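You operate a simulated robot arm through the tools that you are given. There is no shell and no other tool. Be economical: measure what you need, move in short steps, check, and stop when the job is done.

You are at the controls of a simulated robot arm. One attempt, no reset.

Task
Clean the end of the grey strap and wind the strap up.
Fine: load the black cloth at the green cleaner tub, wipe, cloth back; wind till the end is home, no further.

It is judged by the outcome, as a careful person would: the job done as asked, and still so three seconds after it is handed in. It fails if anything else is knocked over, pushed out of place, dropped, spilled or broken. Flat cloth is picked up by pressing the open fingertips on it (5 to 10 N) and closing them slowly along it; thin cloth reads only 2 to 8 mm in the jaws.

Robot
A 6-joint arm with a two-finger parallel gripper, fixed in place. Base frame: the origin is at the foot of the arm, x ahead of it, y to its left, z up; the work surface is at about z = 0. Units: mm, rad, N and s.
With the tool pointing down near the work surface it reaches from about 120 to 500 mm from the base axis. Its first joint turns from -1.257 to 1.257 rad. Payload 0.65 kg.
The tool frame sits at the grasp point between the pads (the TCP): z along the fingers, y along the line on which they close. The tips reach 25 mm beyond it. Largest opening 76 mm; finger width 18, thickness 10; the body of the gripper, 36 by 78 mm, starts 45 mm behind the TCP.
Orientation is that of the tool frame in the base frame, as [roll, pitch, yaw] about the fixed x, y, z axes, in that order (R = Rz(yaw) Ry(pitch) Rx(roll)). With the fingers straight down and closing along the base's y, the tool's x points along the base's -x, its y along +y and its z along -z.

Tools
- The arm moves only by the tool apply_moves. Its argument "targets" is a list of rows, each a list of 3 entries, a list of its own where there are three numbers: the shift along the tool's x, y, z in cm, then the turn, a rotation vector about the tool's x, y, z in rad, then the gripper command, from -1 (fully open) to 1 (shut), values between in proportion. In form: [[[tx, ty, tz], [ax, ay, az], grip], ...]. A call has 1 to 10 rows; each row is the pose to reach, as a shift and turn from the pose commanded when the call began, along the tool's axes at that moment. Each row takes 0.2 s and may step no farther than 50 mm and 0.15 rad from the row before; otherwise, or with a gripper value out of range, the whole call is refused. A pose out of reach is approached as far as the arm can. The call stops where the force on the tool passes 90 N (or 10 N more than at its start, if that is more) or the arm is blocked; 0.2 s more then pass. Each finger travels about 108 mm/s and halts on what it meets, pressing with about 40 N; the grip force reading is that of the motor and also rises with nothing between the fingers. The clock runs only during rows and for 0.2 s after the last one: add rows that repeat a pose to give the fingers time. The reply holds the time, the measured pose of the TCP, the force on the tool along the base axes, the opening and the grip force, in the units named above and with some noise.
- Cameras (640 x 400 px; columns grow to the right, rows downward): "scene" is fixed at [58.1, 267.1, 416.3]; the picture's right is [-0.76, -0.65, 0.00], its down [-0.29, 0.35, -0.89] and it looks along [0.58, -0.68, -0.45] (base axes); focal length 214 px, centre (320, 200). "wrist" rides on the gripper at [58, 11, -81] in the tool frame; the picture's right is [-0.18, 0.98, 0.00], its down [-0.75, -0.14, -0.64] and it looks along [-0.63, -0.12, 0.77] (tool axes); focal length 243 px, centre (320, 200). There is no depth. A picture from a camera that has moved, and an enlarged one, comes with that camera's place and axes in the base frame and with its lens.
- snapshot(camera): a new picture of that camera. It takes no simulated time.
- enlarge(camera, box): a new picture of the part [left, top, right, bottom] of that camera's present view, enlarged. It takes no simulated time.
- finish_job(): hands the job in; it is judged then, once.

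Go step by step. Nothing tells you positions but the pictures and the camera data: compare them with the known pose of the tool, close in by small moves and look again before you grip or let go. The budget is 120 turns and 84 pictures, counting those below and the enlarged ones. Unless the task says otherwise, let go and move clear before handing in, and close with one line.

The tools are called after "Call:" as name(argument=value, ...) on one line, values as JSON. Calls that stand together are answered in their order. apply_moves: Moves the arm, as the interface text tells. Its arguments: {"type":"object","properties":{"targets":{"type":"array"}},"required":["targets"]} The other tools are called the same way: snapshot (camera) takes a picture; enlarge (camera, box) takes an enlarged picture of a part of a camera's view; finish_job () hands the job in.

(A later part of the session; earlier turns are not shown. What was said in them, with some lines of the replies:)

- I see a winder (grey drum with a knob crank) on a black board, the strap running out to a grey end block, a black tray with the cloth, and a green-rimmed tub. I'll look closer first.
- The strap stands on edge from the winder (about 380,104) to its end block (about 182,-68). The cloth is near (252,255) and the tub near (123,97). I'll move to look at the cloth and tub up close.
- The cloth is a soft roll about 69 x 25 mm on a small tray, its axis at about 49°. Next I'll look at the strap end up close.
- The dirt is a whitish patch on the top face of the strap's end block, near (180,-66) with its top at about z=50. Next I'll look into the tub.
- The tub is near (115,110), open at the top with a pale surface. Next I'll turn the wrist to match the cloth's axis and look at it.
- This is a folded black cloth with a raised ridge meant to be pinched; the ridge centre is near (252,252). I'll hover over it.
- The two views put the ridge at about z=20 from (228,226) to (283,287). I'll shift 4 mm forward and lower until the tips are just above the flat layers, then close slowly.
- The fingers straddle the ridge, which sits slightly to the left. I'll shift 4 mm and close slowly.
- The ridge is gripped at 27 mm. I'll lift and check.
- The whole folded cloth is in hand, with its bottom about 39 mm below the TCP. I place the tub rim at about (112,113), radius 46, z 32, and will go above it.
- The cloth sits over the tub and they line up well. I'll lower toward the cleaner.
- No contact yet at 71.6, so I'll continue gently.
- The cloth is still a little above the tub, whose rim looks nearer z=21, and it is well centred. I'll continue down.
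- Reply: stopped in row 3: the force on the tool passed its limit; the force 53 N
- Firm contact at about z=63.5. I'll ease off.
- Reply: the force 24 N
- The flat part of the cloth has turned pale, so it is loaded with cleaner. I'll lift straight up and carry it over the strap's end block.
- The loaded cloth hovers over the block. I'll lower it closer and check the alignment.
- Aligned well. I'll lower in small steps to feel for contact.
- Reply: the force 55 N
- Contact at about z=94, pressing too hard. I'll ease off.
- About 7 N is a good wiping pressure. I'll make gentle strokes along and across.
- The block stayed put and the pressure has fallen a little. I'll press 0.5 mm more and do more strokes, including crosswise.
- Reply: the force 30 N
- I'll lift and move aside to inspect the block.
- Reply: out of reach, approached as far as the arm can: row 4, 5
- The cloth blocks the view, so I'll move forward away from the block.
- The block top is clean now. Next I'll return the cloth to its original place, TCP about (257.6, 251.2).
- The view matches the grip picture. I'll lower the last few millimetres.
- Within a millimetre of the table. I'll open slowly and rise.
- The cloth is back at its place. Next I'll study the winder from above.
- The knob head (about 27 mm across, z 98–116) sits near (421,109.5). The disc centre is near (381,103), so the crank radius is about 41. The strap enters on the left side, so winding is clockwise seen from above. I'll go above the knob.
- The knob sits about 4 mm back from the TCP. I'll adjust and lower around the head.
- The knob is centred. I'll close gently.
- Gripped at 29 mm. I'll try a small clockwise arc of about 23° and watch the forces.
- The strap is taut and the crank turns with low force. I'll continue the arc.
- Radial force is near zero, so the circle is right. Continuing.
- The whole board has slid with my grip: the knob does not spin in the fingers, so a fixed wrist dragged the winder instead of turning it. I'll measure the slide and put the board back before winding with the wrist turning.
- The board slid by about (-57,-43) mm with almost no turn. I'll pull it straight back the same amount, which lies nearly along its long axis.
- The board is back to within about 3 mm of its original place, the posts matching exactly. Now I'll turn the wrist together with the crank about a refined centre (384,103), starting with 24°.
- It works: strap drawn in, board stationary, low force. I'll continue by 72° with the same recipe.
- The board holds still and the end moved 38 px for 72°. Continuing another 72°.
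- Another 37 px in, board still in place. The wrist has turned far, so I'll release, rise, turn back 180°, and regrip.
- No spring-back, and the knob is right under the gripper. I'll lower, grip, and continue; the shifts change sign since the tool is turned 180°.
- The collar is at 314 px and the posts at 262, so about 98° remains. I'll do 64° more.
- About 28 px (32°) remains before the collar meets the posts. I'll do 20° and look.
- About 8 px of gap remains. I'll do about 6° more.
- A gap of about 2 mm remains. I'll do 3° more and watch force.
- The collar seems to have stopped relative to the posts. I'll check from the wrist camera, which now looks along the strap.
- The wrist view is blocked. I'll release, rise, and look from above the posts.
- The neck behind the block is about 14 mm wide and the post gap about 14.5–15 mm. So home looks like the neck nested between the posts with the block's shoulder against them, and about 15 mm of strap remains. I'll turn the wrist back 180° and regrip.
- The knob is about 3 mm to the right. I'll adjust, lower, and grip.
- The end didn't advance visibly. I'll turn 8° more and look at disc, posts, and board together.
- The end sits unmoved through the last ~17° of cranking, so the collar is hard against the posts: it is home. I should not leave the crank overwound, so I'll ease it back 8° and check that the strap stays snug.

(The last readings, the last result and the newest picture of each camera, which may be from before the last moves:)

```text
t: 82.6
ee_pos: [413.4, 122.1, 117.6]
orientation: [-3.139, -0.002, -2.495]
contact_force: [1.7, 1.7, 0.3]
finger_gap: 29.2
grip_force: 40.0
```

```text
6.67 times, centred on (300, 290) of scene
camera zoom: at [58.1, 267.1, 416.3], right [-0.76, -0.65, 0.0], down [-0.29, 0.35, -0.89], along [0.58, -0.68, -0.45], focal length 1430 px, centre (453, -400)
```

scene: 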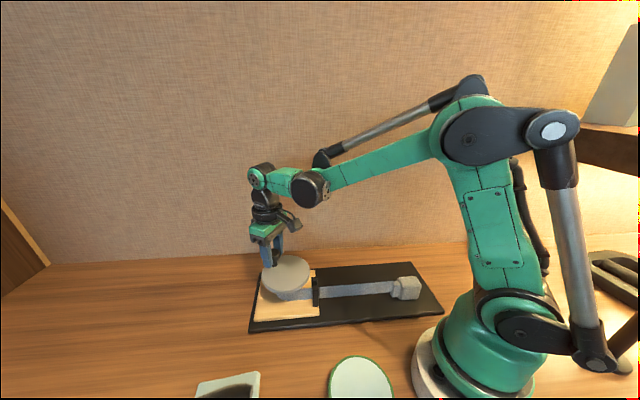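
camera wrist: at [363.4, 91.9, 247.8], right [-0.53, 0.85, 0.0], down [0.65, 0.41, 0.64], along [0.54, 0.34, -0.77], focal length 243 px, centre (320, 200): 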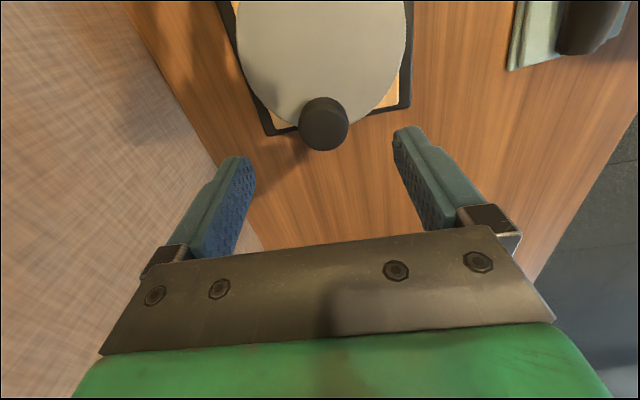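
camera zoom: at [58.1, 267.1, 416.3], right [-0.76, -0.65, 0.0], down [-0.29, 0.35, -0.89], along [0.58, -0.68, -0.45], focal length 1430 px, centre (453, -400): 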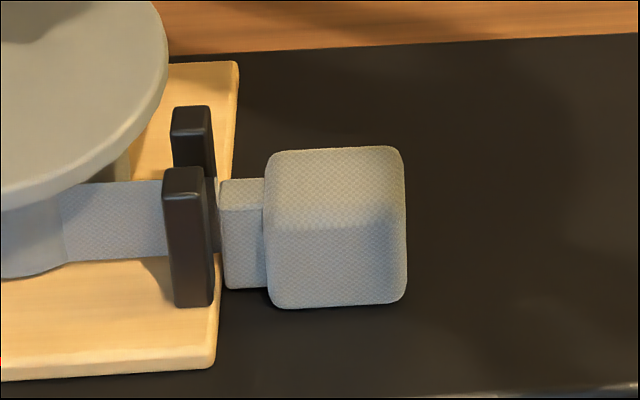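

The end is unchanged and snug at the posts. I'll ease another 3°, release, rise, and check everything.

Call:
apply_moves(targets=[[[-0.008, 0.207, 0], [0, 0, -0.06], 0.32], [[-0.008, 0.207, 0], [0, 0, -0.06], 0.32], [[-0.008, 0.207, 0], [0, 0, -0.06], 0.0], [[-0.008, 0.207, 0], [0, 0, -0.06], -0.5], [[-0.008, 0.207, 0], [0, 0, -0.06], -0.8], [[-0.008, 0.207, 0], [0, 0, -0.06], -0.8], [[0, 0.207, -2.5], [0, 0, -0.06], -0.8], [[0, 0.207, -6.5], [0, 0, -0.06], -0.8], [[3, 0.2, -10], [0, 0, -0.06], -0.8], [[6, 0.2, -13], [0, 0, -0.06], -0.8]])

Call:
enlarge(camera="scene", box=[260, 260, 340, 320])

Call:
enlarge(camera="scene", box=[190, 230, 430, 400])

Call:
snapshot(camera="wrist")

```text
t: 84.8
ee_pos: [364.9, 88.1, 250.7]
orientation: [-3.14, -0.003, -2.439]
contact_force: [0.9, 0.2, 0.6]
finger_gap: 68.4
grip_force: 0.2
```

```text
6.67 times, centred on (300, 290) of scene
camera zoom: at [58.1, 267.1, 416.3], right [-0.76, -0.65, 0.0], down [-0.29, 0.35, -0.89], along [0.58, -0.68, -0.45], focal length 1430 px, centre (453, -400)
```

zoom: 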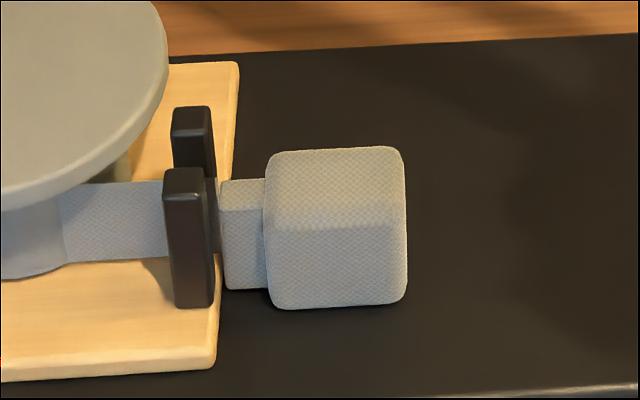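

```text
2.35 times, centred on (310, 315) of scene
camera zoom: at [58.1, 267.1, 416.3], right [-0.76, -0.65, 0.0], down [-0.29, 0.35, -0.89], along [0.58, -0.68, -0.45], focal length 505 px, centre (344, -71)
```

zoom: 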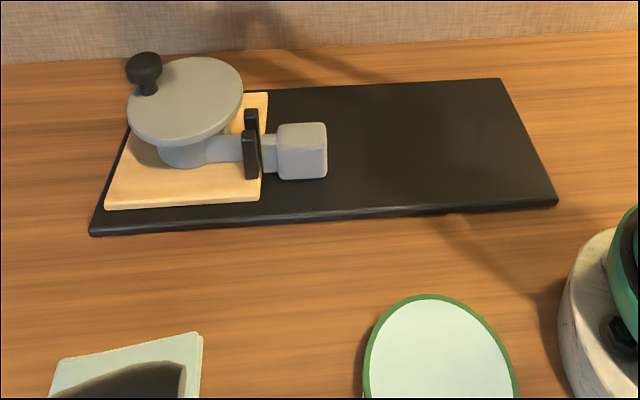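

```text
7 pictures are left
camera wrist: at [313.4, 58.9, 330.6], right [-0.5, 0.87, 0.0], down [0.67, 0.38, 0.64], along [0.56, 0.32, -0.77], focal length 243 px, centre (320, 200)
```

wrist: 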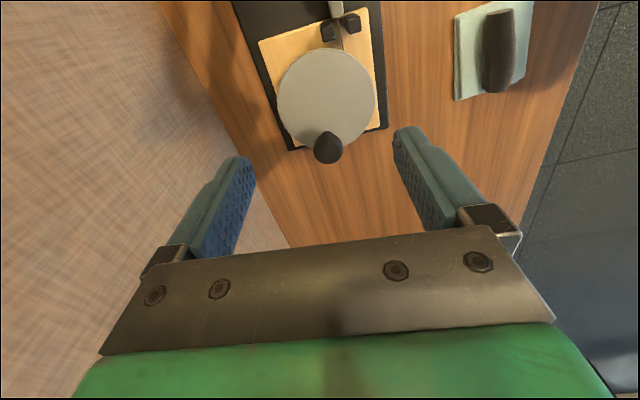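

The block is clean. The strap is wound with its collar against the posts, and it stayed there after I let go. The cloth is back at its place and the tub is upright. The board sits within about 6 mm of where it began, and the arm is clear, so I'm handing in.

Call:
finish_job()

```text
The job is handed in.
```

The strap end is wiped clean and the strap wound in until its collar met the posts, where it stayed; I took that as home. The cloth is back at its spot, shifted and turned slightly. While cranking I dragged the winder board about 70 mm, then pulled it back to within about 6 mm of where it started.
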